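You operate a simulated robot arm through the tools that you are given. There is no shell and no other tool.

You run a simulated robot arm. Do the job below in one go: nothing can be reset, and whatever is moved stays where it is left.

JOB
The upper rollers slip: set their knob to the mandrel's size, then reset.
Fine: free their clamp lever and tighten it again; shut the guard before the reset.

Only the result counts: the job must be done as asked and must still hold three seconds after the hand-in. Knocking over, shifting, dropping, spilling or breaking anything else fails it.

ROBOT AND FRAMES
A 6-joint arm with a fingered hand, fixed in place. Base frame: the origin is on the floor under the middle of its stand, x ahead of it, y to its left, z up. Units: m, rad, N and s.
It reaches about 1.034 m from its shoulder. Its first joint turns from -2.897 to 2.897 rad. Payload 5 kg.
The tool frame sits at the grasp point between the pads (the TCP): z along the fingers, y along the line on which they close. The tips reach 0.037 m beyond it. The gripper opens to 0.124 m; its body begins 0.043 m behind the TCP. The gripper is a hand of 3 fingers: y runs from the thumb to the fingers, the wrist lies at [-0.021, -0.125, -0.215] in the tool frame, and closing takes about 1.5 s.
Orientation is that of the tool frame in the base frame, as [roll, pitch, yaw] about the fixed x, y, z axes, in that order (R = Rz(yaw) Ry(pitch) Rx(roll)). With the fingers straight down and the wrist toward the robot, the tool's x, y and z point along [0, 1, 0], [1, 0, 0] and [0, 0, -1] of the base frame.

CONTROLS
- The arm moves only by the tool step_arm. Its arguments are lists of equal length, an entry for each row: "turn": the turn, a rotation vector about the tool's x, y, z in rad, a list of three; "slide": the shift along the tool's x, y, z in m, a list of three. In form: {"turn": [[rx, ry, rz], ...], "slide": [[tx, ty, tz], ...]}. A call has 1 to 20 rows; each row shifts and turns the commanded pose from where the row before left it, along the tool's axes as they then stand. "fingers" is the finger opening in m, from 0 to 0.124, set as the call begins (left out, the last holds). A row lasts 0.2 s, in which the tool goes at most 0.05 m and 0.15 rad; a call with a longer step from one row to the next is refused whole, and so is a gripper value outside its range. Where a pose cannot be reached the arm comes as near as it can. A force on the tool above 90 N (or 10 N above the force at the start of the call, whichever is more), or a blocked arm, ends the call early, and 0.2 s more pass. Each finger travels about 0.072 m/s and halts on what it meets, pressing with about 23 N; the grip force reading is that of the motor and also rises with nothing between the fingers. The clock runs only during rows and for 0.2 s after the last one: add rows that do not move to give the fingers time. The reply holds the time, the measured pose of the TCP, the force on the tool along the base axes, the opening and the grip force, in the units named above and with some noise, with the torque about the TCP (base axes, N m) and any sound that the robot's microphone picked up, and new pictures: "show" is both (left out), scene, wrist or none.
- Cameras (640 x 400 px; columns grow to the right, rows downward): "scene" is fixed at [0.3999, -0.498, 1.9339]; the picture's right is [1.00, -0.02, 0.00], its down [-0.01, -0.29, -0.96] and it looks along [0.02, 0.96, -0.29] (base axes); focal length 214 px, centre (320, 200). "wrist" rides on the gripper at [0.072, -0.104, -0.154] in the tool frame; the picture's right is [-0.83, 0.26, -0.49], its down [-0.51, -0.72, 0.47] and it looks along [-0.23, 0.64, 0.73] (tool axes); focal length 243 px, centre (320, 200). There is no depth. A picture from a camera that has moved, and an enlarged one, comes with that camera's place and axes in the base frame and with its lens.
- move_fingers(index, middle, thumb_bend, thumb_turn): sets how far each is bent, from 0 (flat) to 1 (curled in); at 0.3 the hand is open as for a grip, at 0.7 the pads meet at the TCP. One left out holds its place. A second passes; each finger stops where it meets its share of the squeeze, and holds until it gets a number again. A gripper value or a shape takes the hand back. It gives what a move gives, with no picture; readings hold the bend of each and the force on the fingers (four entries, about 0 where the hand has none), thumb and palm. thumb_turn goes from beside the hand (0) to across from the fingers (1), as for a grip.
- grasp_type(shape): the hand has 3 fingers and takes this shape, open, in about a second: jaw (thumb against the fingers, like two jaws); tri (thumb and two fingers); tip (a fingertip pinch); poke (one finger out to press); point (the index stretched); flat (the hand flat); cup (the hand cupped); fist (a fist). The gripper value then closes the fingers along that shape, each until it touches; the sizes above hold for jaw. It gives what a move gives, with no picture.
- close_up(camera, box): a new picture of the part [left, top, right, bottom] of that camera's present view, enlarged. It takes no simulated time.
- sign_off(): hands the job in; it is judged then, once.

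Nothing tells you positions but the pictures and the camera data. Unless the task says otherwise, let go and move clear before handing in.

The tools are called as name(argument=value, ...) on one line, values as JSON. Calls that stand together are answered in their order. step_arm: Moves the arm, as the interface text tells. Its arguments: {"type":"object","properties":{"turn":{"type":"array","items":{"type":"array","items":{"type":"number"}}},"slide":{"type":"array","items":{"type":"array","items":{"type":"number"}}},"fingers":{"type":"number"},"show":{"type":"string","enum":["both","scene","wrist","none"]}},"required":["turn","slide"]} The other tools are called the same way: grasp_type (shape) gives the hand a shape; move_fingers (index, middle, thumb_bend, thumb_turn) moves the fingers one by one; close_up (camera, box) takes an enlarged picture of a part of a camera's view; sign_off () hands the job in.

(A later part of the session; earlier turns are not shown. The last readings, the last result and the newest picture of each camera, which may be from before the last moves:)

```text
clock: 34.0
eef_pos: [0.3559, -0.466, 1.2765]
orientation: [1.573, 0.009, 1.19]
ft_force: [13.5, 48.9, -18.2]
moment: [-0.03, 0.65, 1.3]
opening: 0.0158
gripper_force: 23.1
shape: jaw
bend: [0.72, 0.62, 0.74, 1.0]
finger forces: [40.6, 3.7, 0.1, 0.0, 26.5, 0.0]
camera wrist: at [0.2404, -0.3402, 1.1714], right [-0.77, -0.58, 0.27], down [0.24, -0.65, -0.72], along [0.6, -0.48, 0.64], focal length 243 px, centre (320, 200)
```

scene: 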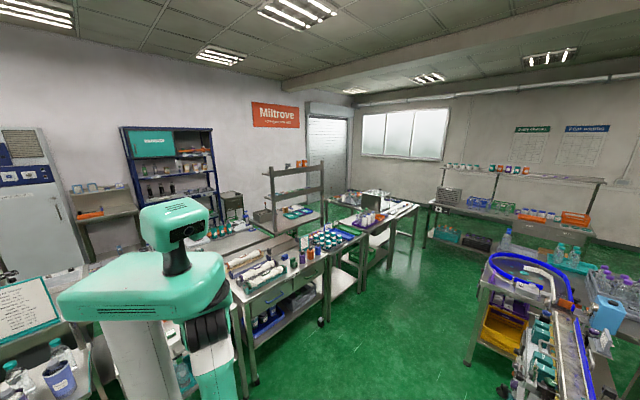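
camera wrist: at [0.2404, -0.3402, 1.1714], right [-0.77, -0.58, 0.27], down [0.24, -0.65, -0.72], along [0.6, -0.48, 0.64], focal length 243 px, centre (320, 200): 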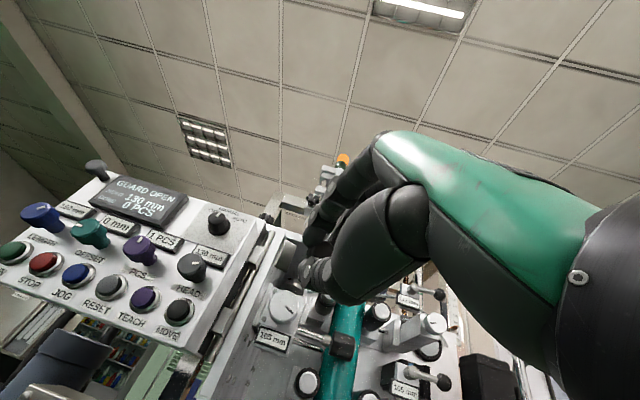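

The guard moves but there's now about 50 N sideways, so my assumed arc is off. Let me look before going on.

close_up(camera="wrist", box=[220, 180, 380, 340])

close_up(camera="wrist", box=[340, 260, 560, 400])

```text
2.50 times, centred on (300, 260) of wrist
camera zoom: at [0.2404, -0.3402, 1.1714], right [-0.77, -0.58, 0.27], down [0.24, -0.65, -0.72], along [0.6, -0.48, 0.64], focal length 606 px, centre (370, 50)
```

zoom: 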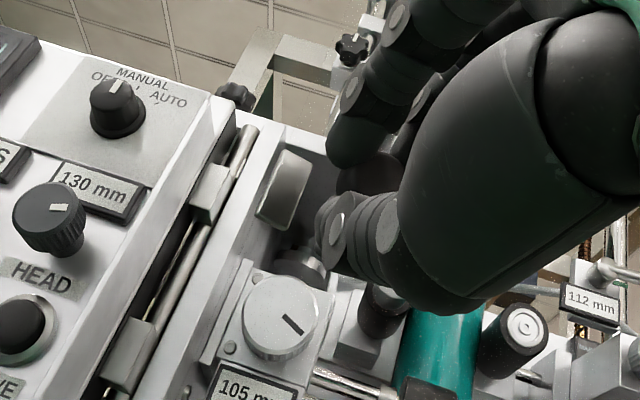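

```text
2.86 times, centred on (450, 330) of wrist
camera zoom: at [0.2404, -0.3402, 1.1714], right [-0.77, -0.58, 0.27], down [0.24, -0.65, -0.72], along [0.6, -0.48, 0.64], focal length 693 px, centre (-51, -171)
```

zoom: 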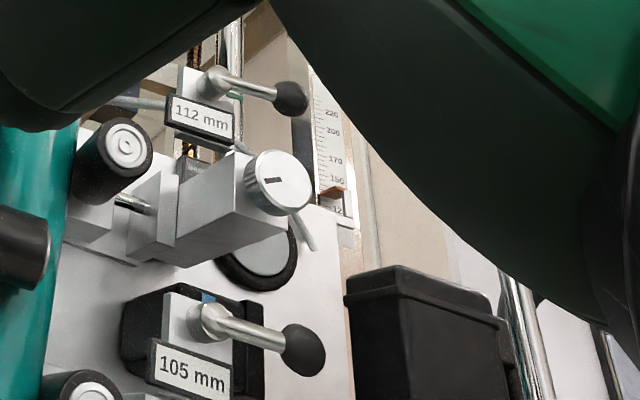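

By tracking the guard's tab, its hinge lies at about s=-0.38, n=-0.76 (slightly nearer than I assumed), so I'll correct sideways and continue the arc with a better radius.

step_arm(turn=[[0, 0, 0], [0, 0.1, 0], [0, 0.1, 0], [0, 0, 0]], slide=[[0.008, 0, 0], [-0.006, 0, -0.0355], [-0.006, 0, -0.0355], [0, 0, 0]], show="wrist")

```text
clock: 35.0
eef_pos: [0.2844, -0.4531, 1.2729]
orientation: [1.573, 0.001, 1.373]
ft_force: [-1.6, -10.4, -1.6]
moment: [0.07, 0.01, -0.26]
opening: 0.0159
gripper_force: 22.7
shape: jaw
bend: [0.72, 0.61, 0.74, 1.0]
finger forces: [9.0, 12.4, 0.1, 0.0, 17.4, 0.0]
camera wrist: at [0.1484, -0.3505, 1.1699], right [-0.65, -0.72, 0.26], down [0.36, -0.59, -0.72], along [0.67, -0.37, 0.64], focal length 243 px, centre (320, 200)
```

wrist: 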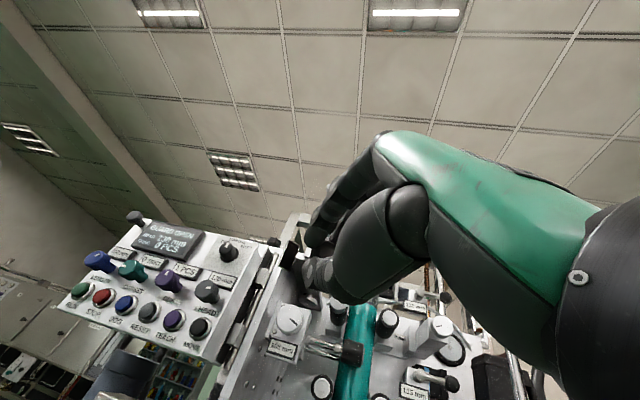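

Forces are low now and the guard follows. I'll keep opening along the arc a bit more.

step_arm(turn=[[0, 0.1, 0], [0, 0.1, 0], [0, 0.1, 0], [0, 0, 0]], slide=[[-0.0075, 0, -0.0352], [-0.0075, 0, -0.0352], [-0.0075, 0, -0.0352], [0, 0, 0]])

```text
clock: 36.0
eef_pos: [0.1796, -0.4651, 1.274]
orientation: [1.571, 0.0, 1.675]
ft_force: [1.8, -9.4, -11.5]
moment: [0.07, 0.3, -0.25]
opening: 0.0153
gripper_force: 22.7
shape: jaw
bend: [0.73, 0.6, 0.74, 1.0]
finger forces: [3.8, 9.7, 0.0, 0.0, 18.3, 0.1]
camera wrist: at [0.0189, -0.409, 1.1706], right [-0.4, -0.88, 0.26], down [0.52, -0.45, -0.72], along [0.75, -0.15, 0.64], focal length 243 px, centre (320, 200)
```

scene: 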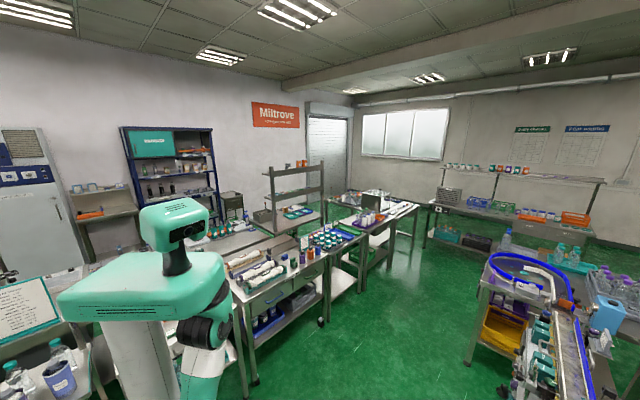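
wrist: 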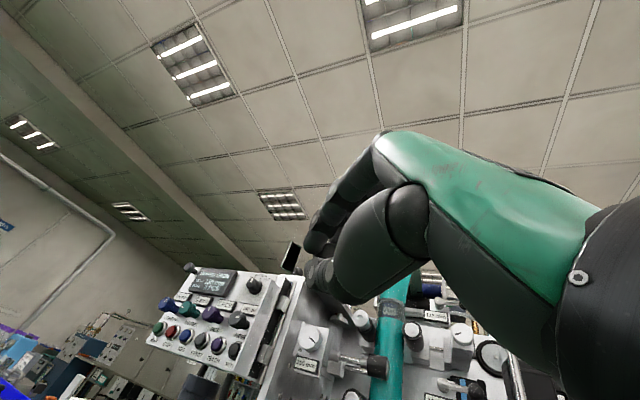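

Still following well; the guard is open about 50°. Continuing.

step_arm(turn=[[0, 0.1, 0], [0, 0.1, 0], [0, 0.1, 0], [0, 0.1, 0], [0, 0, 0]], slide=[[-0.007, 0, -0.0352], [-0.007, 0, -0.0352], [-0.007, 0, -0.0352], [-0.007, 0, -0.0352], [0, 0, 0]], show="wrist")

```text
clock: 37.2
eef_pos: [0.0614, -0.5127, 1.2887]
orientation: [1.571, -0.002, 2.072]
ft_force: [0.4, -0.9, 0.4]
moment: [-0.01, 0.01, 0.0]
opening: 0.0126
gripper_force: 22.9
shape: jaw
bend: [0.73, 0.73, 0.76, 1.0]
finger forces: [0.0, 0.1, 0.1, 0.0, 0.1, 0.0]
out of reach, approached as far as the arm can: row 4
camera wrist: at [-0.1072, -0.523, 1.185], right [-0.03, -0.96, 0.26], down [0.66, -0.22, -0.72], along [0.75, 0.15, 0.64], focal length 243 px, centre (320, 200)
```

wrist: 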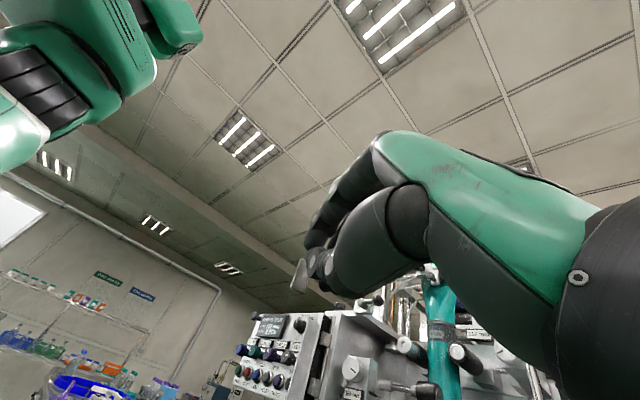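

The cap slipped out of the grip. Let me find where the guard is now.

close_up(camera="wrist", box=[220, 200, 460, 400])

close_up(camera="wrist", box=[270, 230, 370, 310])

```text
2.00 times, centred on (340, 300) of wrist
camera zoom: at [-0.1072, -0.523, 1.185], right [-0.03, -0.96, 0.26], down [0.66, -0.22, -0.72], along [0.75, 0.15, 0.64], focal length 485 px, centre (280, 0)
```

zoom: 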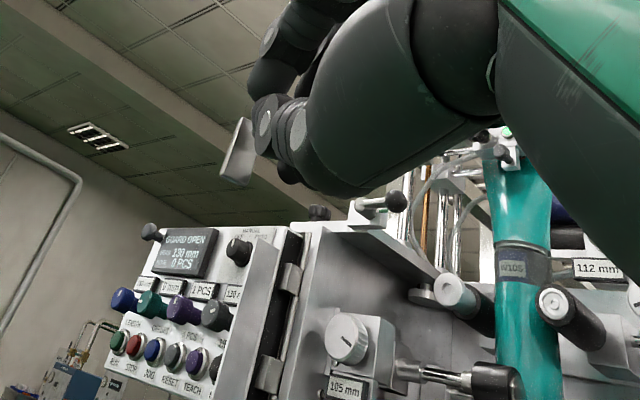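

```text
5.00 times, centred on (320, 270) of wrist
camera zoom: at [-0.1072, -0.523, 1.185], right [-0.03, -0.96, 0.26], down [0.66, -0.22, -0.72], along [0.75, 0.15, 0.64], focal length 1213 px, centre (320, -150)
```

zoom: 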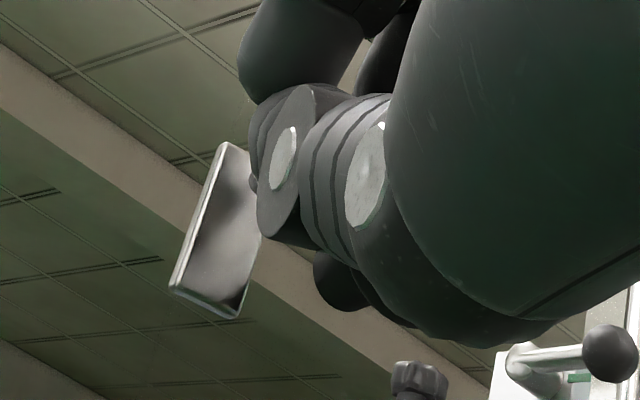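

The guard is open about 73°, with the cap just below my thumb. I'll lift the hand straight up and clear of it.

step_arm(turn=[[0, 0, 0], [0, 0, 0], [0, 0, 0], [0, 0, 0], [0, 0, 0]], slide=[[0, 0.01, -0.005], [0, 0.04, -0.005], [0, 0.045, 0], [0, 0.045, 0], [0, 0.045, 0]])

```text
clock: 38.4
eef_pos: [0.0514, -0.518, 1.4796]
orientation: [1.572, 0.0, 2.074]
ft_force: [-0.5, -0.8, -0.9]
moment: [0.0, 0.02, 0.02]
opening: 0.0128
gripper_force: 22.7
shape: jaw
bend: [0.73, 0.73, 0.76, 1.0]
finger forces: [0.0, 0.0, 0.1, 0.0, 0.0, 0.0]
camera wrist: at [-0.118, -0.5289, 1.3757], right [-0.03, -0.96, 0.26], down [0.66, -0.22, -0.72], along [0.75, 0.15, 0.64], focal length 243 px, centre (320, 200)
```

scene: 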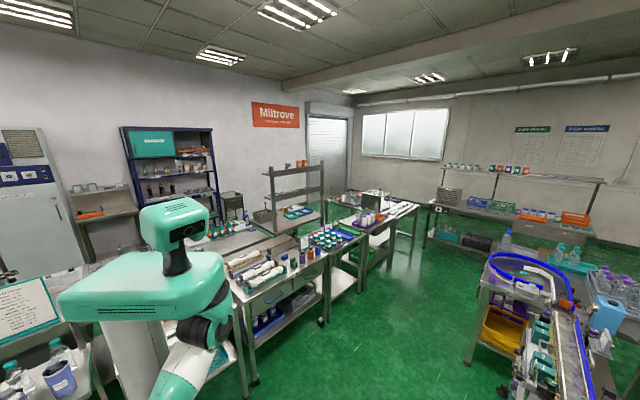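
wrist: 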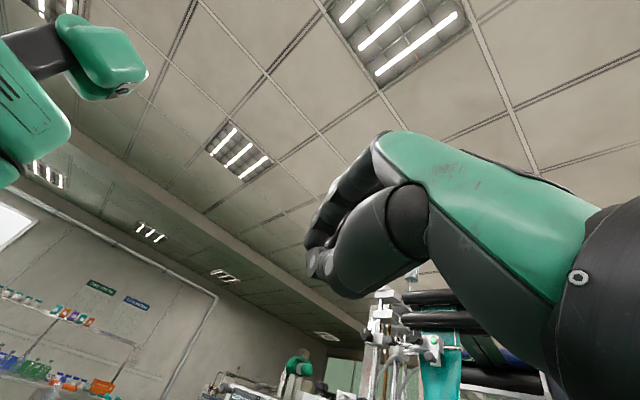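

Now I'll lift higher and swing the hand back round to face the machine from inside the opened guard.

step_arm(turn=[[0, 0, 0], [0, 0, 0], [0, 0, 0], [0, -0.129, 0], [0, -0.129, 0], [0, -0.129, 0], [0, -0.129, 0], [0, -0.129, 0], [0, -0.129, 0], [0, -0.129, 0], [0, -0.129, 0], [0, -0.129, 0], [0, -0.129, 0], [0, 0, 0]], slide=[[0, 0.04, 0], [0, 0.04, 0], [0, 0.04, 0], [-0.0237, 0, 0.0287], [-0.0198, 0, 0.0316], [-0.0156, 0, 0.0338], [-0.0111, 0, 0.0355], [-0.0064, 0, 0.0367], [-0.0016, 0, 0.0372], [0.0032, 0, 0.0371], [0.0078, 0, 0.0364], [0.0124, 0, 0.0351], [0.0169, 0, 0.0332], [0, 0, 0]])

```text
clock: 41.4
eef_pos: [0.4221, -0.5867, 1.5972]
orientation: [1.571, 0.001, 0.785]
ft_force: [-0.3, 0.2, 0.0]
moment: [0.0, 0.0, -0.01]
opening: 0.013
gripper_force: 23.1
shape: jaw
bend: [0.73, 0.73, 0.77, 1.0]
finger forces: [0.0, 0.0, 0.1, 0.0, 0.0, 0.1]
camera wrist: at [0.3647, -0.4262, 1.4932], right [-0.93, -0.24, 0.26], down [-0.03, -0.69, -0.72], along [0.35, -0.68, 0.64], focal length 243 px, centre (320, 200)
```

scene: 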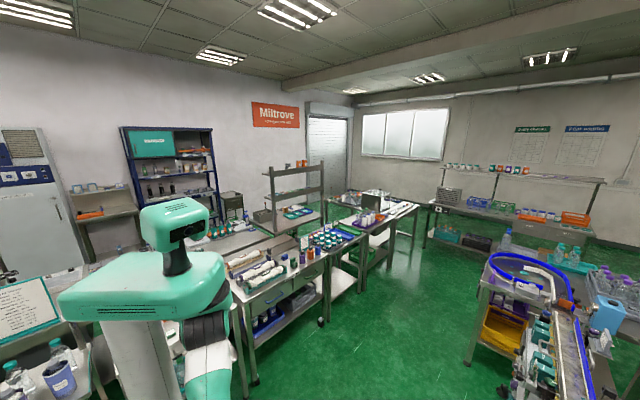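
wrist: 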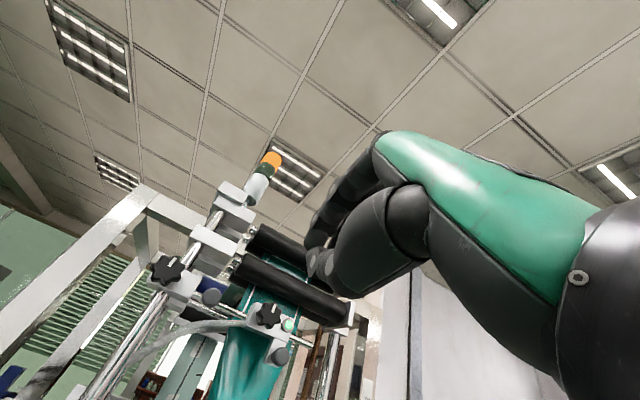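

Good, the hand faces the machine again from inside. I'll roll it a quarter turn about the finger axis so thumb and fingers close sideways and the camera looks toward the roller stations.

step_arm(turn=[[0, 0, 0.145], [0, 0, 0.145], [0, 0, 0.145], [0, 0, 0.145], [0, 0, 0.145], [0, 0, 0.145], [0, 0, 0.145], [0, 0, 0.145], [0, 0, 0.145], [0, 0, 0.145], [0, 0, 0.12], [0, 0, 0]], slide=[[0, 0, 0], [0, 0, 0], [0, 0, 0], [0, 0, 0], [0, 0, 0], [0, 0, 0], [0, 0, 0], [0, 0, 0], [0, 0, 0], [0, 0, 0], [0, 0, 0], [0, 0, 0]])

```text
clock: 44.0
eef_pos: [0.4198, -0.5852, 1.5948]
orientation: [1.345, -1.568, 1.012]
ft_force: [-0.1, 0.1, -0.2]
moment: [0.0, -0.03, 0.01]
opening: 0.0128
gripper_force: 23.7
shape: jaw
bend: [0.73, 0.73, 0.77, 1.0]
finger forces: [0.0, 0.0, 0.0, 0.0, 0.0, 0.0]
camera wrist: at [0.3852, -0.4028, 1.6668], right [-0.53, 0.16, -0.83], down [0.84, 0.18, -0.51], along [0.06, -0.97, -0.23], focal length 243 px, centre (320, 200)
```

scene: 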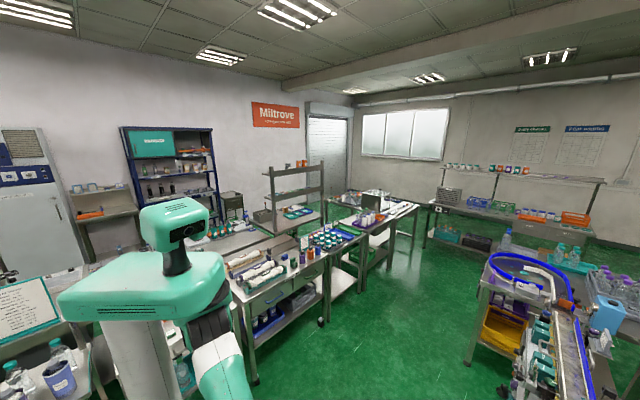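
wrist: 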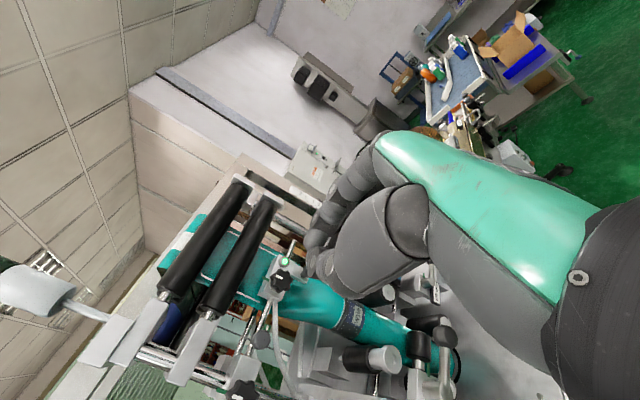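

The quarter roll works. For the lever I'll use a single extended finger; let me take the poke shape here in free space and see where the fingertip is.

grasp_type(shape="poke")

close_up(camera="wrist", box=[0, 0, 640, 400])

```text
clock: 44.9
eef_pos: [0.4194, -0.586, 1.5939]
orientation: [1.755, -1.568, 0.601]
ft_force: [-0.3, 0.1, -0.2]
moment: [0.01, 0.01, 0.03]
opening: 0.0
gripper_force: 0.1
shape: poke
bend: [0.7, 0.7, 1.0, 1.0]
finger forces: [0.0, 0.0, 0.1, 0.0, 0.0, 0.0]
```

```text
1.00 times, centred on (320, 200) of wrist (not enlarged: the box is as wide or as high as the picture)
camera zoom: at [0.3853, -0.4028, 1.6666], right [-0.54, 0.16, -0.83], down [0.84, 0.18, -0.51], along [0.06, -0.97, -0.23], focal length 243 px, centre (320, 200)
```

zoom: 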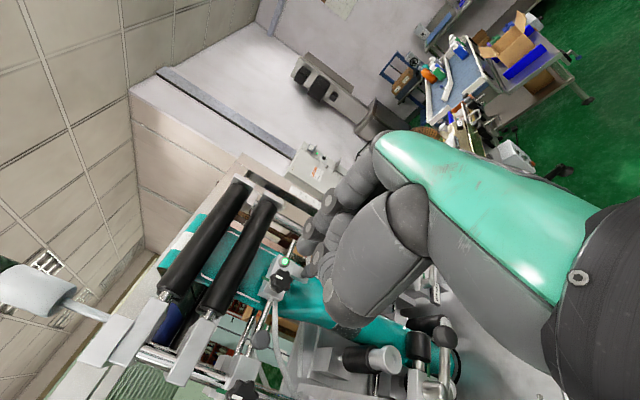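

I'd rather have just the index out. I'll set the index at the grasp line and curl the middle finger and thumb.

move_fingers(index=0.6, middle=1.0, thumb_bend=1.0, thumb_turn=0.3)

step_arm(turn=[[0, 0, 0], [0, 0, 0]], slide=[[0, 0, 0], [0, 0, 0]], show="wrist")

close_up(camera="wrist", box=[260, 120, 460, 340])

```text
clock: 45.9
eef_pos: [0.42, -0.5853, 1.5944]
orientation: [1.566, -1.566, 0.79]
ft_force: [-0.9, -0.6, -0.3]
moment: [0.03, -0.02, -0.01]
opening: 0.0606
gripper_force: 0.1
shape: fingers
bend: [0.6, 1.0, 1.0, 0.31]
finger forces: [0.0, 0.1, 0.1, 0.0, 0.2, 0.1]
```

```text
clock: 46.5
eef_pos: [0.4201, -0.5861, 1.5938]
orientation: [1.495, -1.567, 0.86]
ft_force: [-0.6, 1.3, -0.3]
moment: [0.01, -0.01, -0.01]
opening: 0.0605
gripper_force: 0.0
shape: fingers
bend: [0.6, 1.0, 1.0, 0.31]
finger forces: [0.0, 0.0, 0.1, 0.1, 0.0, 0.1]
camera wrist: at [0.3853, -0.4028, 1.6666], right [-0.54, 0.16, -0.83], down [0.84, 0.18, -0.51], along [0.06, -0.97, -0.23], focal length 243 px, centre (320, 200)
```

wrist: 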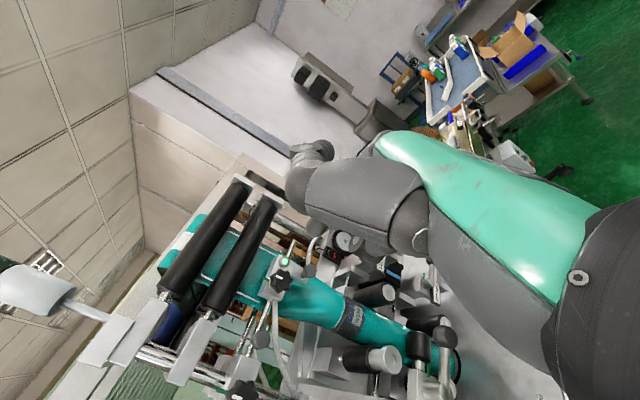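

```text
1.82 times, centred on (360, 230) of wrist
camera zoom: at [0.3853, -0.4028, 1.6666], right [-0.54, 0.16, -0.83], down [0.84, 0.18, -0.51], along [0.06, -0.97, -0.23], focal length 441 px, centre (247, 146)
```

zoom: 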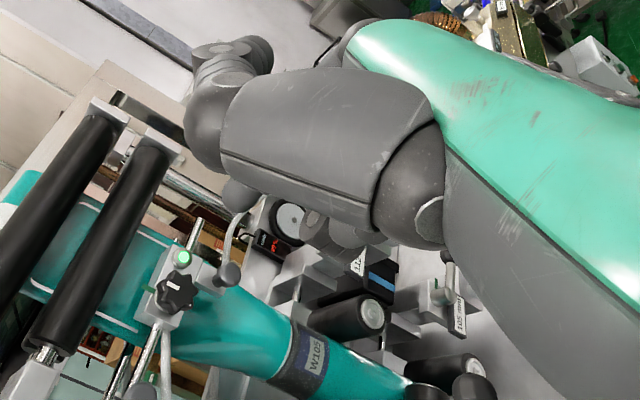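

The thumb blocks the view in that setting. I'll turn it back across, curled.

move_fingers(index=0.6, middle=1.0, thumb_bend=1.0, thumb_turn=1.0)

close_up(camera="wrist", box=[220, 120, 460, 340])

```text
clock: 47.5
eef_pos: [0.4199, -0.5853, 1.594]
orientation: [1.457, -1.567, 0.899]
ft_force: [-0.1, -0.4, -0.6]
moment: [-0.03, 0.0, -0.01]
opening: 0.0391
gripper_force: 0.0
shape: fingers
bend: [0.58, 1.0, 0.99, 0.95]
finger forces: [0.0, 0.0, 0.1, 0.0, 0.1, 0.0]
```

```text
1.82 times, centred on (340, 230) of wrist
camera zoom: at [0.3853, -0.4028, 1.6666], right [-0.54, 0.16, -0.83], down [0.84, 0.18, -0.51], along [0.06, -0.97, -0.23], focal length 441 px, centre (284, 146)
```

zoom: 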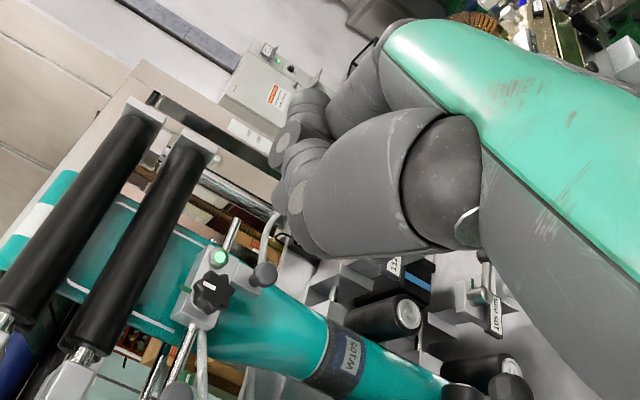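

I'll instead use the open jaw with the thumb below and the fingers above the lever ball: the thumb can lift it and the fingers can press it down. First I roll the hand back and yaw it to point almost straight along -y.

grasp_type(shape="jaw")

step_arm(turn=[[0, 0, -0.145], [0, 0, -0.145], [0, 0, -0.145], [0, 0, -0.145], [0, 0, -0.145], [0, 0, -0.145], [0, 0, -0.145], [0, 0, -0.145], [0, 0, -0.145], [0, 0, -0.145], [0, 0, -0.12], [0, -0.13, 0], [0, -0.13, 0], [0, -0.13, 0], [0, -0.13, 0], [0, 0, 0]], slide=[[0, 0, 0], [0, 0, 0], [0, 0, 0], [0, 0, 0], [0, 0, 0], [0, 0, 0], [0, 0, 0], [0, 0, 0], [0, 0, 0], [0, 0, 0], [0, 0, 0], [0, 0, 0], [0, 0, 0], [0, 0, 0], [0, 0, 0], [0, 0, 0]], fingers=0.08)

```text
clock: 48.4
eef_pos: [0.4194, -0.5853, 1.5934]
orientation: [1.735, -1.567, 0.621]
ft_force: [-0.4, 0.4, -0.1]
moment: [-0.03, -0.02, 0.01]
opening: 0.1234
gripper_force: 0.1
shape: jaw
bend: [0.3, 0.3, 0.3, 0.98]
finger forces: [0.1, 0.0, 0.0, 0.0, 0.0, 0.0]
```

```text
clock: 51.8
eef_pos: [0.4191, -0.5863, 1.5957]
orientation: [1.57, 0.002, 0.267]
ft_force: [0.2, -0.5, -0.1]
moment: [0.03, -0.01, -0.05]
opening: 0.0804
gripper_force: 0.1
shape: jaw
bend: [0.28, 0.39, 0.62, 1.0]
finger forces: [0.0, 0.1, 0.0, 0.1, 0.0, 0.0]
camera wrist: at [0.4498, -0.4185, 1.4903], right [-0.93, 0.26, 0.26], down [-0.37, -0.59, -0.72], along [-0.03, -0.77, 0.64], focal length 243 px, centre (320, 200)
```

scene: 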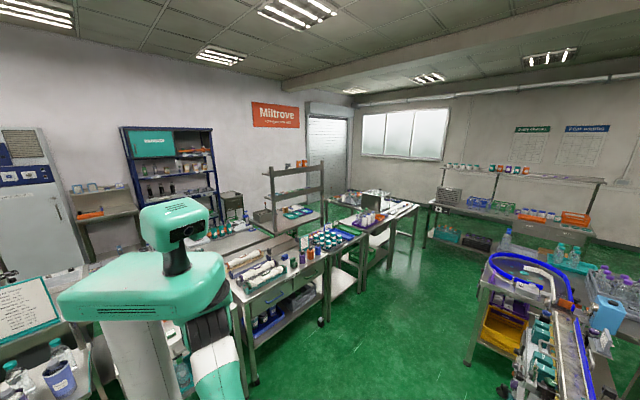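
wrist: 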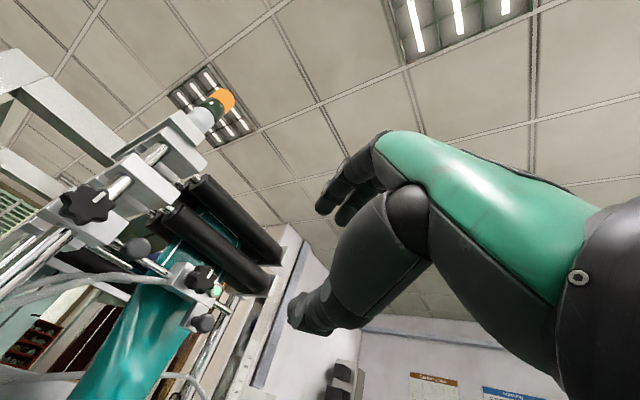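

Now I'll shift right, away from the big lever, and lower to the height of the upper clamp lever.

step_arm(turn=[[0, 0, 0], [0, 0, 0], [0, 0, 0], [0, 0, 0], [0, 0, 0], [0, 0, 0], [0, 0, 0], [0, 0, 0]], slide=[[-0.0247, 0, 0.0209], [-0.0247, 0, 0.0209], [-0.0247, 0, 0.0209], [0, -0.041, 0], [0, -0.041, 0], [0, -0.041, 0], [0, -0.041, 0], [0, 0, 0]], show="wrist")

close_up(camera="wrist", box=[200, 180, 400, 400])

```text
clock: 53.6
eef_pos: [0.365, -0.665, 1.4331]
orientation: [1.568, 0.003, 0.264]
ft_force: [0.2, 0.5, 1.4]
moment: [0.04, 0.03, -0.04]
opening: 0.0799
gripper_force: 0.0
shape: jaw
bend: [0.73, 0.39, 0.62, 1.0]
finger forces: [0.0, 0.0, 0.0, 0.0, 0.0, 0.1]
camera wrist: at [0.3956, -0.4972, 1.3294], right [-0.93, 0.26, 0.26], down [-0.37, -0.59, -0.72], along [-0.03, -0.76, 0.64], focal length 243 px, centre (320, 200)
```

wrist: 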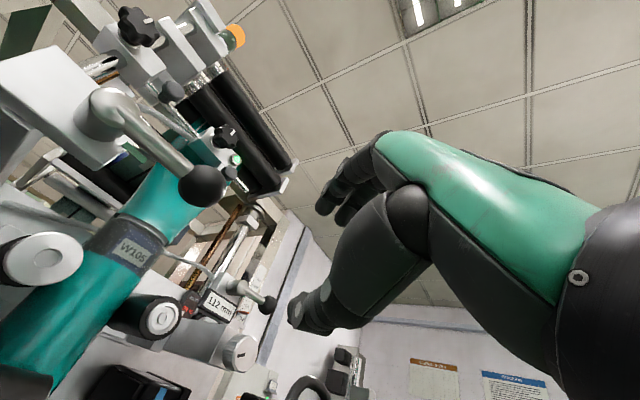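

```text
1.82 times, centred on (300, 290) of wrist
camera zoom: at [0.3956, -0.4972, 1.3294], right [-0.93, 0.26, 0.26], down [-0.37, -0.59, -0.72], along [-0.03, -0.76, 0.64], focal length 441 px, centre (356, 36)
```

zoom: 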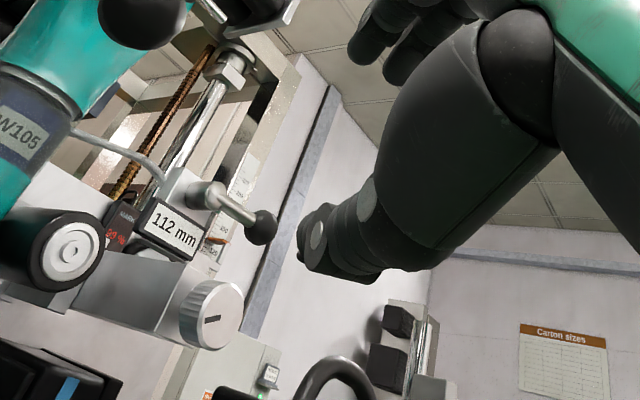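

The ball is at about (0.399, -0.864, 1.421) and the knob just below-left of it. I'll approach with the thumb just under the ball height, first most of the way.

step_arm(turn=[[0, 0, 0], [0, 0, 0], [0, 0, 0], [0, 0, 0], [0, 0, 0]], slide=[[-0.0065, -0.001, 0.035], [-0.0065, -0.001, 0.035], [-0.0065, -0.001, 0.035], [-0.003, 0, 0.025], [0, 0, 0]], fingers=0.06, show="wrist")

close_up(camera="wrist", box=[220, 160, 420, 340])

```text
clock: 54.8
eef_pos: [0.3795, -0.7976, 1.4304]
orientation: [1.571, 0.001, 0.268]
ft_force: [-0.4, 1.1, -0.4]
moment: [0.05, 0.0, 0.02]
opening: 0.0608
gripper_force: 0.0
shape: jaw
bend: [0.74, 0.45, 0.7, 1.0]
finger forces: [0.1, 0.0, 0.0, 0.0, 0.0, 0.0]
camera wrist: at [0.4087, -0.6297, 1.326], right [-0.93, 0.26, 0.26], down [-0.37, -0.59, -0.72], along [-0.03, -0.77, 0.64], focal length 243 px, centre (320, 200)
```

wrist: 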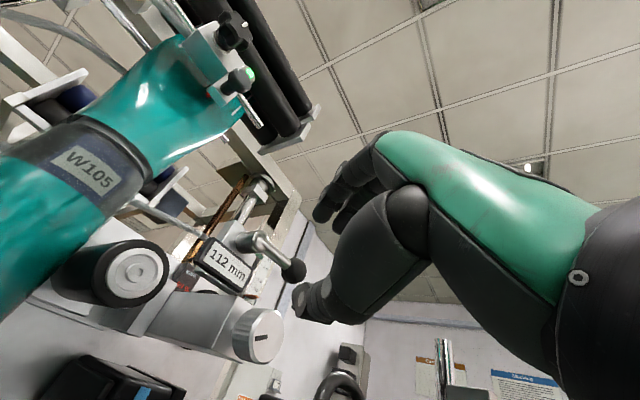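

```text
2.22 times, centred on (320, 250) of wrist
camera zoom: at [0.4087, -0.6297, 1.326], right [-0.93, 0.26, 0.26], down [-0.37, -0.59, -0.72], along [-0.03, -0.77, 0.64], focal length 539 px, centre (320, 89)
```

zoom: 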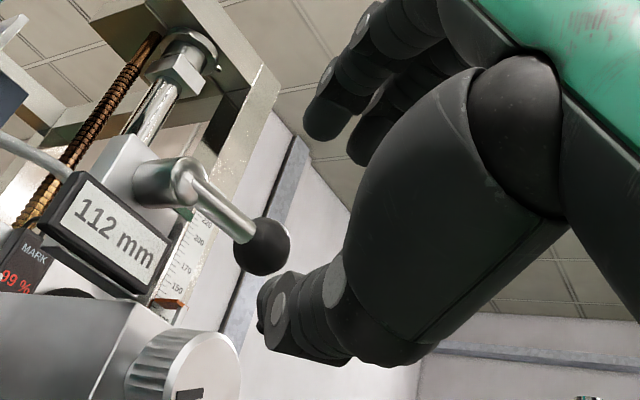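

The thumb is just below the ball's level. I'll slide in under the ball, then lift a little.

step_arm(turn=[[0, 0, 0], [0, 0, 0], [0, 0, 0], [0, 0, 0]], slide=[[-0.0025, 0, 0.02], [-0.0025, 0, 0.02], [0, 0, 0.017], [0, 0, 0]], show="wrist")

close_up(camera="wrist", box=[220, 160, 420, 340])

```text
clock: 55.8
eef_pos: [0.3871, -0.853, 1.4307]
orientation: [1.569, 0.001, 0.263]
ft_force: [-5.3, 0.6, 6.8]
moment: [0.05, 0.27, 0.01]
opening: 0.057
gripper_force: 0.1
shape: jaw
bend: [0.74, 0.45, 0.72, 1.0]
finger forces: [0.0, 0.0, 0.1, 0.0, 9.0, 0.0]
camera wrist: at [0.4168, -0.6861, 1.3259], right [-0.93, 0.26, 0.26], down [-0.37, -0.59, -0.72], along [-0.03, -0.76, 0.64], focal length 243 px, centre (320, 200)
```

wrist: 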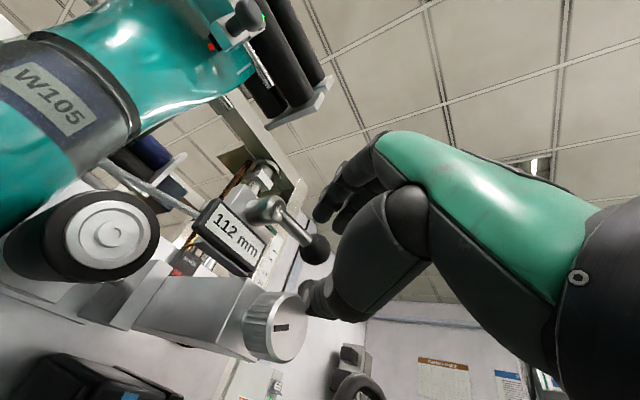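

```text
2.22 times, centred on (320, 250) of wrist
camera zoom: at [0.4168, -0.6861, 1.3259], right [-0.93, 0.26, 0.26], down [-0.37, -0.59, -0.72], along [-0.03, -0.76, 0.64], focal length 539 px, centre (320, 89)
```

zoom: 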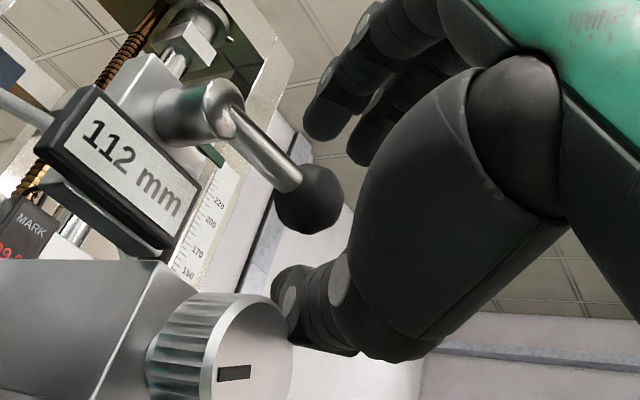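

The thumb just touches the knob's edge, with the ball right above it. I'll lift in small steps to catch the ball.

step_arm(turn=[[0, 0, 0], [0, 0, 0], [0, 0, 0]], slide=[[-0.003, 0.01, 0], [0, 0.012, 0], [0, 0, 0]], show="wrist")

close_up(camera="wrist", box=[220, 160, 420, 340])

```text
clock: 56.6
eef_pos: [0.3857, -0.8542, 1.4498]
orientation: [1.571, 0.002, 0.265]
ft_force: [0.4, 0.3, -2.1]
moment: [0.02, 0.0, 0.0]
opening: 0.0613
gripper_force: 0.1
shape: jaw
bend: [0.74, 0.45, 0.69, 1.0]
finger forces: [0.0, 0.0, 0.0, 0.1, 1.5, 0.1]
camera wrist: at [0.4151, -0.6864, 1.3457], right [-0.93, 0.26, 0.26], down [-0.37, -0.59, -0.72], along [-0.03, -0.77, 0.64], focal length 243 px, centre (320, 200)
```

wrist: 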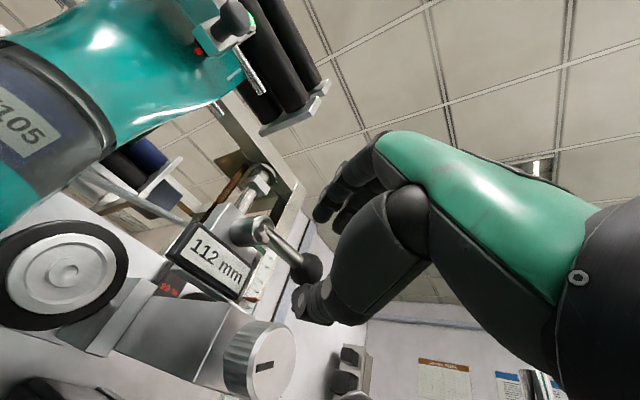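

```text
2.22 times, centred on (320, 250) of wrist
camera zoom: at [0.4151, -0.6864, 1.3457], right [-0.93, 0.26, 0.26], down [-0.37, -0.59, -0.72], along [-0.03, -0.77, 0.64], focal length 539 px, centre (320, 89)
```

zoom: 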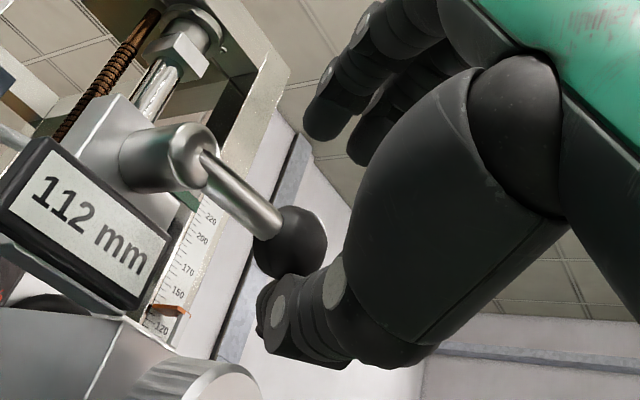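

The thumb is touching the ball from below. I'll push up slowly and see whether the lever turns.

step_arm(turn=[[0, 0, 0], [0, 0, 0], [0, 0, 0]], slide=[[0.001, 0.01, -0.0005], [0.003, 0.01, -0.001], [0, 0, 0]], show="wrist")

close_up(camera="wrist", box=[220, 160, 420, 340])

```text
clock: 57.4
eef_pos: [0.3875, -0.853, 1.4711]
orientation: [1.57, 0.002, 0.263]
ft_force: [-1.2, -2.5, -1.2]
moment: [-0.12, 0.08, -0.02]
opening: 0.0612
gripper_force: 0.0
shape: jaw
bend: [0.74, 0.45, 0.69, 1.0]
finger forces: [0.1, 0.0, 0.0, 0.0, 2.8, 0.1]
camera wrist: at [0.417, -0.685, 1.3671], right [-0.93, 0.26, 0.26], down [-0.37, -0.59, -0.72], along [-0.03, -0.77, 0.64], focal length 243 px, centre (320, 200)
```

wrist: 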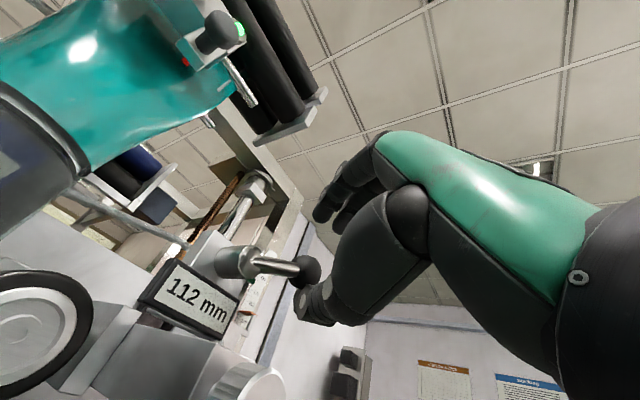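

```text
2.22 times, centred on (320, 250) of wrist
camera zoom: at [0.417, -0.685, 1.3671], right [-0.93, 0.26, 0.26], down [-0.37, -0.59, -0.72], along [-0.03, -0.77, 0.64], focal length 539 px, centre (320, 89)
```

zoom: 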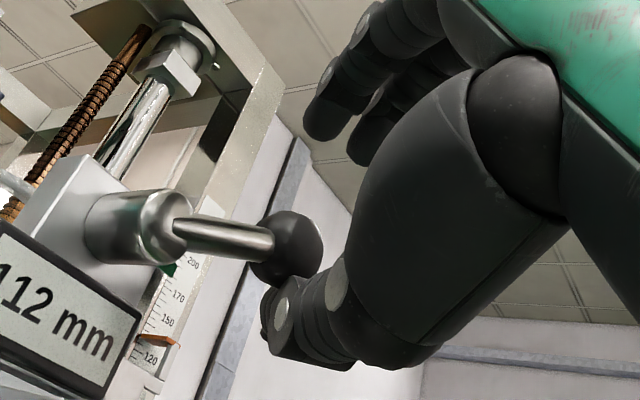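

The lever swings up easily with the thumb. I'll continue up and then toward the left along its arc.

step_arm(turn=[[0, 0, 0], [0, 0, 0], [0, 0, 0], [0, 0, 0]], slide=[[0.003, 0.014, -0.002], [0.01, 0.014, -0.006], [0.014, 0.008, -0.008], [0, 0, 0]], show="wrist")

close_up(camera="wrist", box=[220, 160, 420, 340])

```text
clock: 58.4
eef_pos: [0.4098, -0.8296, 1.5078]
orientation: [1.57, 0.001, 0.266]
ft_force: [-2.1, 0.2, -0.1]
moment: [0.0, 0.08, 0.0]
opening: 0.0603
gripper_force: 0.1
shape: jaw
bend: [0.74, 0.45, 0.7, 1.0]
finger forces: [0.0, 0.0, 0.0, 0.0, 1.4, 0.1]
camera wrist: at [0.4387, -0.6617, 1.4036], right [-0.93, 0.26, 0.26], down [-0.37, -0.59, -0.72], along [-0.03, -0.77, 0.64], focal length 243 px, centre (320, 200)
```

wrist: 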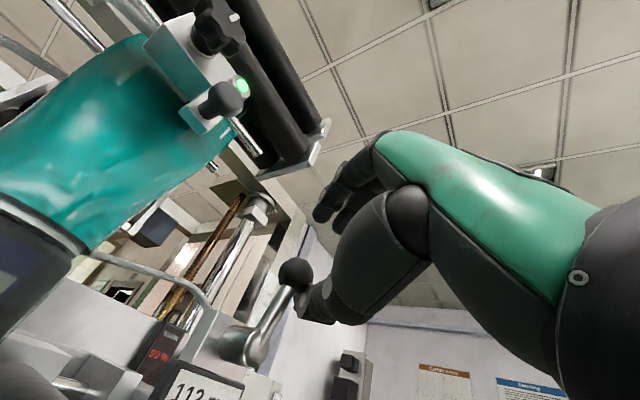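

```text
2.22 times, centred on (320, 250) of wrist
camera zoom: at [0.4387, -0.6617, 1.4036], right [-0.93, 0.26, 0.26], down [-0.37, -0.59, -0.72], along [-0.03, -0.77, 0.64], focal length 539 px, centre (320, 89)
```

zoom: 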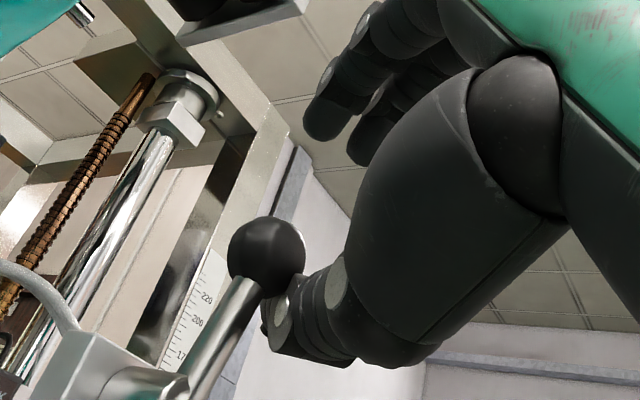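

The lever now stands about upright. I'll push a bit further left to find its end stop, watching the force.

step_arm(turn=[[0, 0, 0], [0, 0, 0], [0, 0, 0]], slide=[[0.009, 0.003, -0.005], [0.009, 0.0, -0.005], [0, 0, 0]], show="wrist")

close_up(camera="wrist", box=[180, 200, 380, 400])

```text
clock: 59.2
eef_pos: [0.4214, -0.8172, 1.5085]
orientation: [1.572, 0.003, 0.261]
ft_force: [-14.1, -16.3, -3.8]
moment: [-1.72, 0.93, 0.42]
opening: 0.061
gripper_force: 0.1
shape: jaw
bend: [0.74, 0.45, 0.68, 1.0]
finger forces: [0.0, 0.0, 0.0, 0.0, 11.4, 0.0]
camera wrist: at [0.4516, -0.6494, 1.4049], right [-0.93, 0.26, 0.26], down [-0.37, -0.59, -0.72], along [-0.03, -0.77, 0.64], focal length 243 px, centre (320, 200)
```

wrist: 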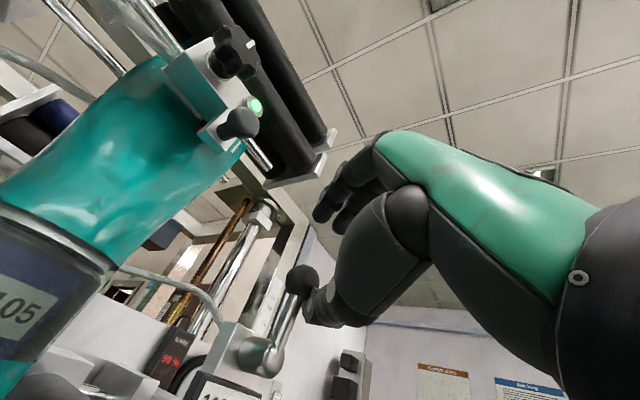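

```text
2.00 times, centred on (280, 300) of wrist
camera zoom: at [0.4516, -0.6494, 1.4049], right [-0.93, 0.26, 0.26], down [-0.37, -0.59, -0.72], along [-0.03, -0.77, 0.64], focal length 485 px, centre (400, 0)
```

zoom: 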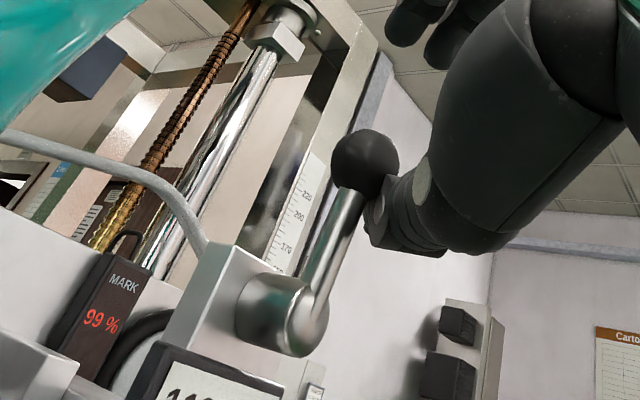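

The lever hit its stop upright (21 N), so the clamp is free. I'll back off, then yaw and roll the hand to face the knob squarely with thumb left and fingers right.

step_arm(turn=[[0, 0, 0], [0, 0, 0], [0, 0, 0], [0, 0, 0], [0, 0.13, 0], [0, 0.13, 0], [0, 0.13, 0], [0, 0.13, 0], [0, 0, 0]], slide=[[-0.01, 0, -0.005], [0, 0, -0.04], [0, 0, -0.04], [0, 0, -0.04], [0, 0, 0], [0, 0, 0], [0, 0, 0], [0, 0, 0], [0, 0, 0]], show="wrist")

step_arm(turn=[[0, 0, 0.145], [0, 0, 0.145], [0, 0, 0.145], [0, 0, 0.145], [0, 0, 0.145], [0, 0, 0.145], [0, 0, 0.145], [0, 0, 0.145], [0, 0, 0.145], [0, 0, 0.145], [0, 0, 0.12], [0, 0, 0]], slide=[[0, 0, 0], [0, 0, 0], [0, 0, 0], [0, 0, 0], [0, 0, 0], [0, 0, 0], [0, 0, 0], [0, 0, 0], [0, 0, 0], [0, 0, 0], [0, 0, 0], [0, 0, 0]], show="wrist")

close_up(camera="wrist", box=[280, 180, 480, 340])

```text
clock: 61.2
eef_pos: [0.3799, -0.6978, 1.5096]
orientation: [1.571, 0.004, 0.788]
ft_force: [0.4, 0.0, 0.0]
moment: [-0.02, 0.0, 0.03]
opening: 0.0605
gripper_force: 0.0
shape: jaw
bend: [0.74, 0.45, 0.7, 1.0]
finger forces: [0.0, 0.0, 0.0, 0.0, 0.0, 0.0]
camera wrist: at [0.3231, -0.5378, 1.4048], right [-0.93, -0.24, 0.26], down [-0.03, -0.69, -0.72], along [0.36, -0.68, 0.64], focal length 243 px, centre (320, 200)
```

wrist: 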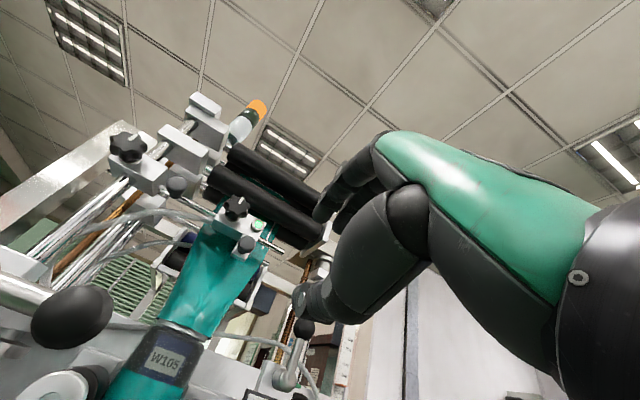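

```text
clock: 63.8
eef_pos: [0.3827, -0.6978, 1.509]
orientation: [-2.351, -1.57, -1.575]
ft_force: [-0.2, -0.5, -0.2]
moment: [-0.03, 0.03, 0.03]
opening: 0.0604
gripper_force: 0.1
shape: jaw
bend: [0.74, 0.45, 0.7, 1.0]
finger forces: [0.0, 0.0, 0.0, 0.0, 0.1, 0.0]
camera wrist: at [0.3475, -0.5142, 1.5815], right [-0.53, 0.16, -0.83], down [0.84, 0.18, -0.51], along [0.06, -0.97, -0.23], focal length 243 px, centre (320, 200)
```

wrist: 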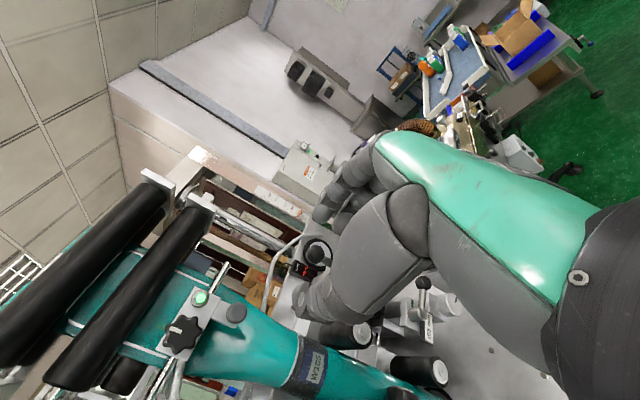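

```text
2.50 times, centred on (380, 260) of wrist
camera zoom: at [0.3475, -0.5142, 1.5815], right [-0.53, 0.16, -0.83], down [0.84, 0.18, -0.51], along [0.06, -0.97, -0.23], focal length 606 px, centre (170, 50)
```

zoom: 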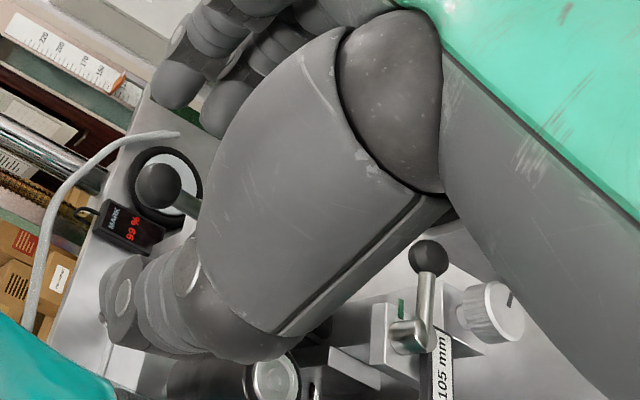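

In this roll the knuckles would come close to the guard's hinge post. I'll try rolling another quarter turn (thumb above, fingers below, wrist above), which should clear the post and let the camera look down on the knob.

step_arm(turn=[[0, 0, 0.145], [0, 0, 0.145], [0, 0, 0.145], [0, 0, 0.145], [0, 0, 0.145], [0, 0, 0.145], [0, 0, 0.145], [0, 0, 0.145], [0, 0, 0.145], [0, 0, 0.145], [0, 0, 0.12], [0, 0, 0]], slide=[[0, 0, 0], [0, 0, 0], [0, 0, 0], [0, 0, 0], [0, 0, 0], [0, 0, 0], [0, 0, 0], [0, 0, 0], [0, 0, 0], [0, 0, 0], [0, 0, 0], [0, 0, 0]])

```text
clock: 66.4
eef_pos: [0.3816, -0.6976, 1.5089]
orientation: [-1.571, -0.001, -2.355]
ft_force: [-0.2, -0.4, 0.4]
moment: [-0.01, 0.02, 0.01]
opening: 0.0605
gripper_force: 0.0
shape: jaw
bend: [0.74, 0.45, 0.7, 1.0]
finger forces: [0.1, 0.0, 0.0, 0.0, 0.0, 0.0]
camera wrist: at [0.2226, -0.6399, 1.6138], right [0.24, 0.94, -0.26], down [0.69, 0.03, 0.72], along [0.68, -0.35, -0.64], focal length 243 px, centre (320, 200)
```

scene: 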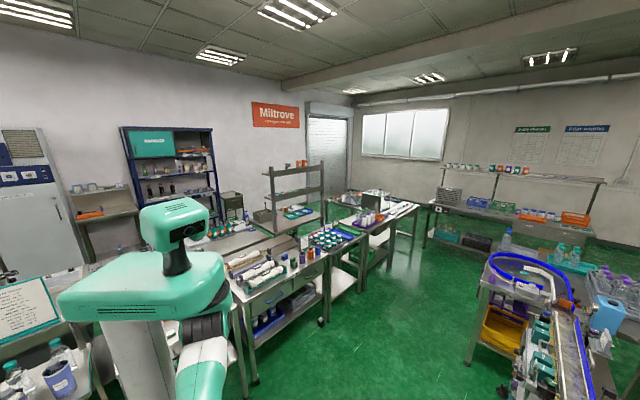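
wrist: 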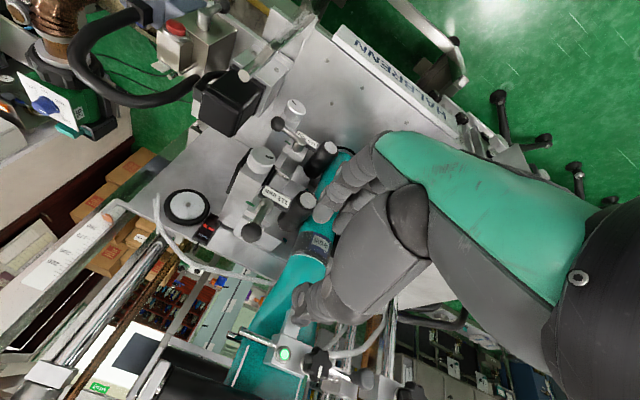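

This roll is reachable and gives a clear (upside-down) view from above: upper knob, lever (upright) and label are visible. Let me zoom in.

close_up(camera="wrist", box=[200, 80, 360, 260])

close_up(camera="wrist", box=[320, 0, 600, 180])

```text
2.22 times, centred on (280, 170) of wrist
camera zoom: at [0.2226, -0.6399, 1.6138], right [0.24, 0.94, -0.26], down [0.69, 0.03, 0.72], along [0.68, -0.35, -0.64], focal length 539 px, centre (409, 267)
```

zoom: 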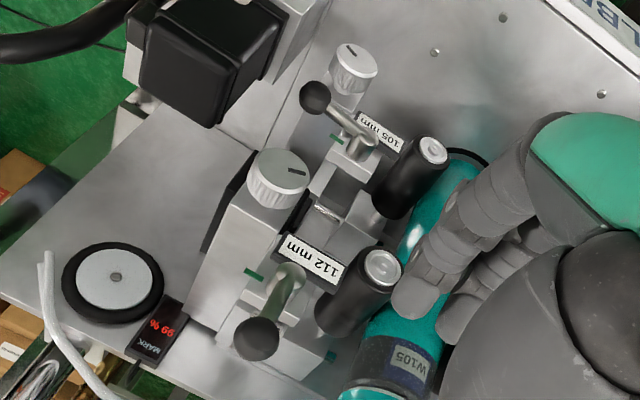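

```text
2.22 times, centred on (460, 90) of wrist
camera zoom: at [0.2226, -0.6399, 1.6138], right [0.24, 0.94, -0.26], down [0.69, 0.03, 0.72], along [0.68, -0.35, -0.64], focal length 539 px, centre (9, 444)
```

zoom: 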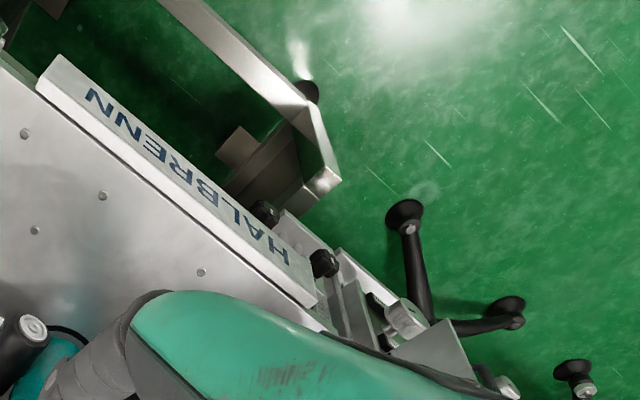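

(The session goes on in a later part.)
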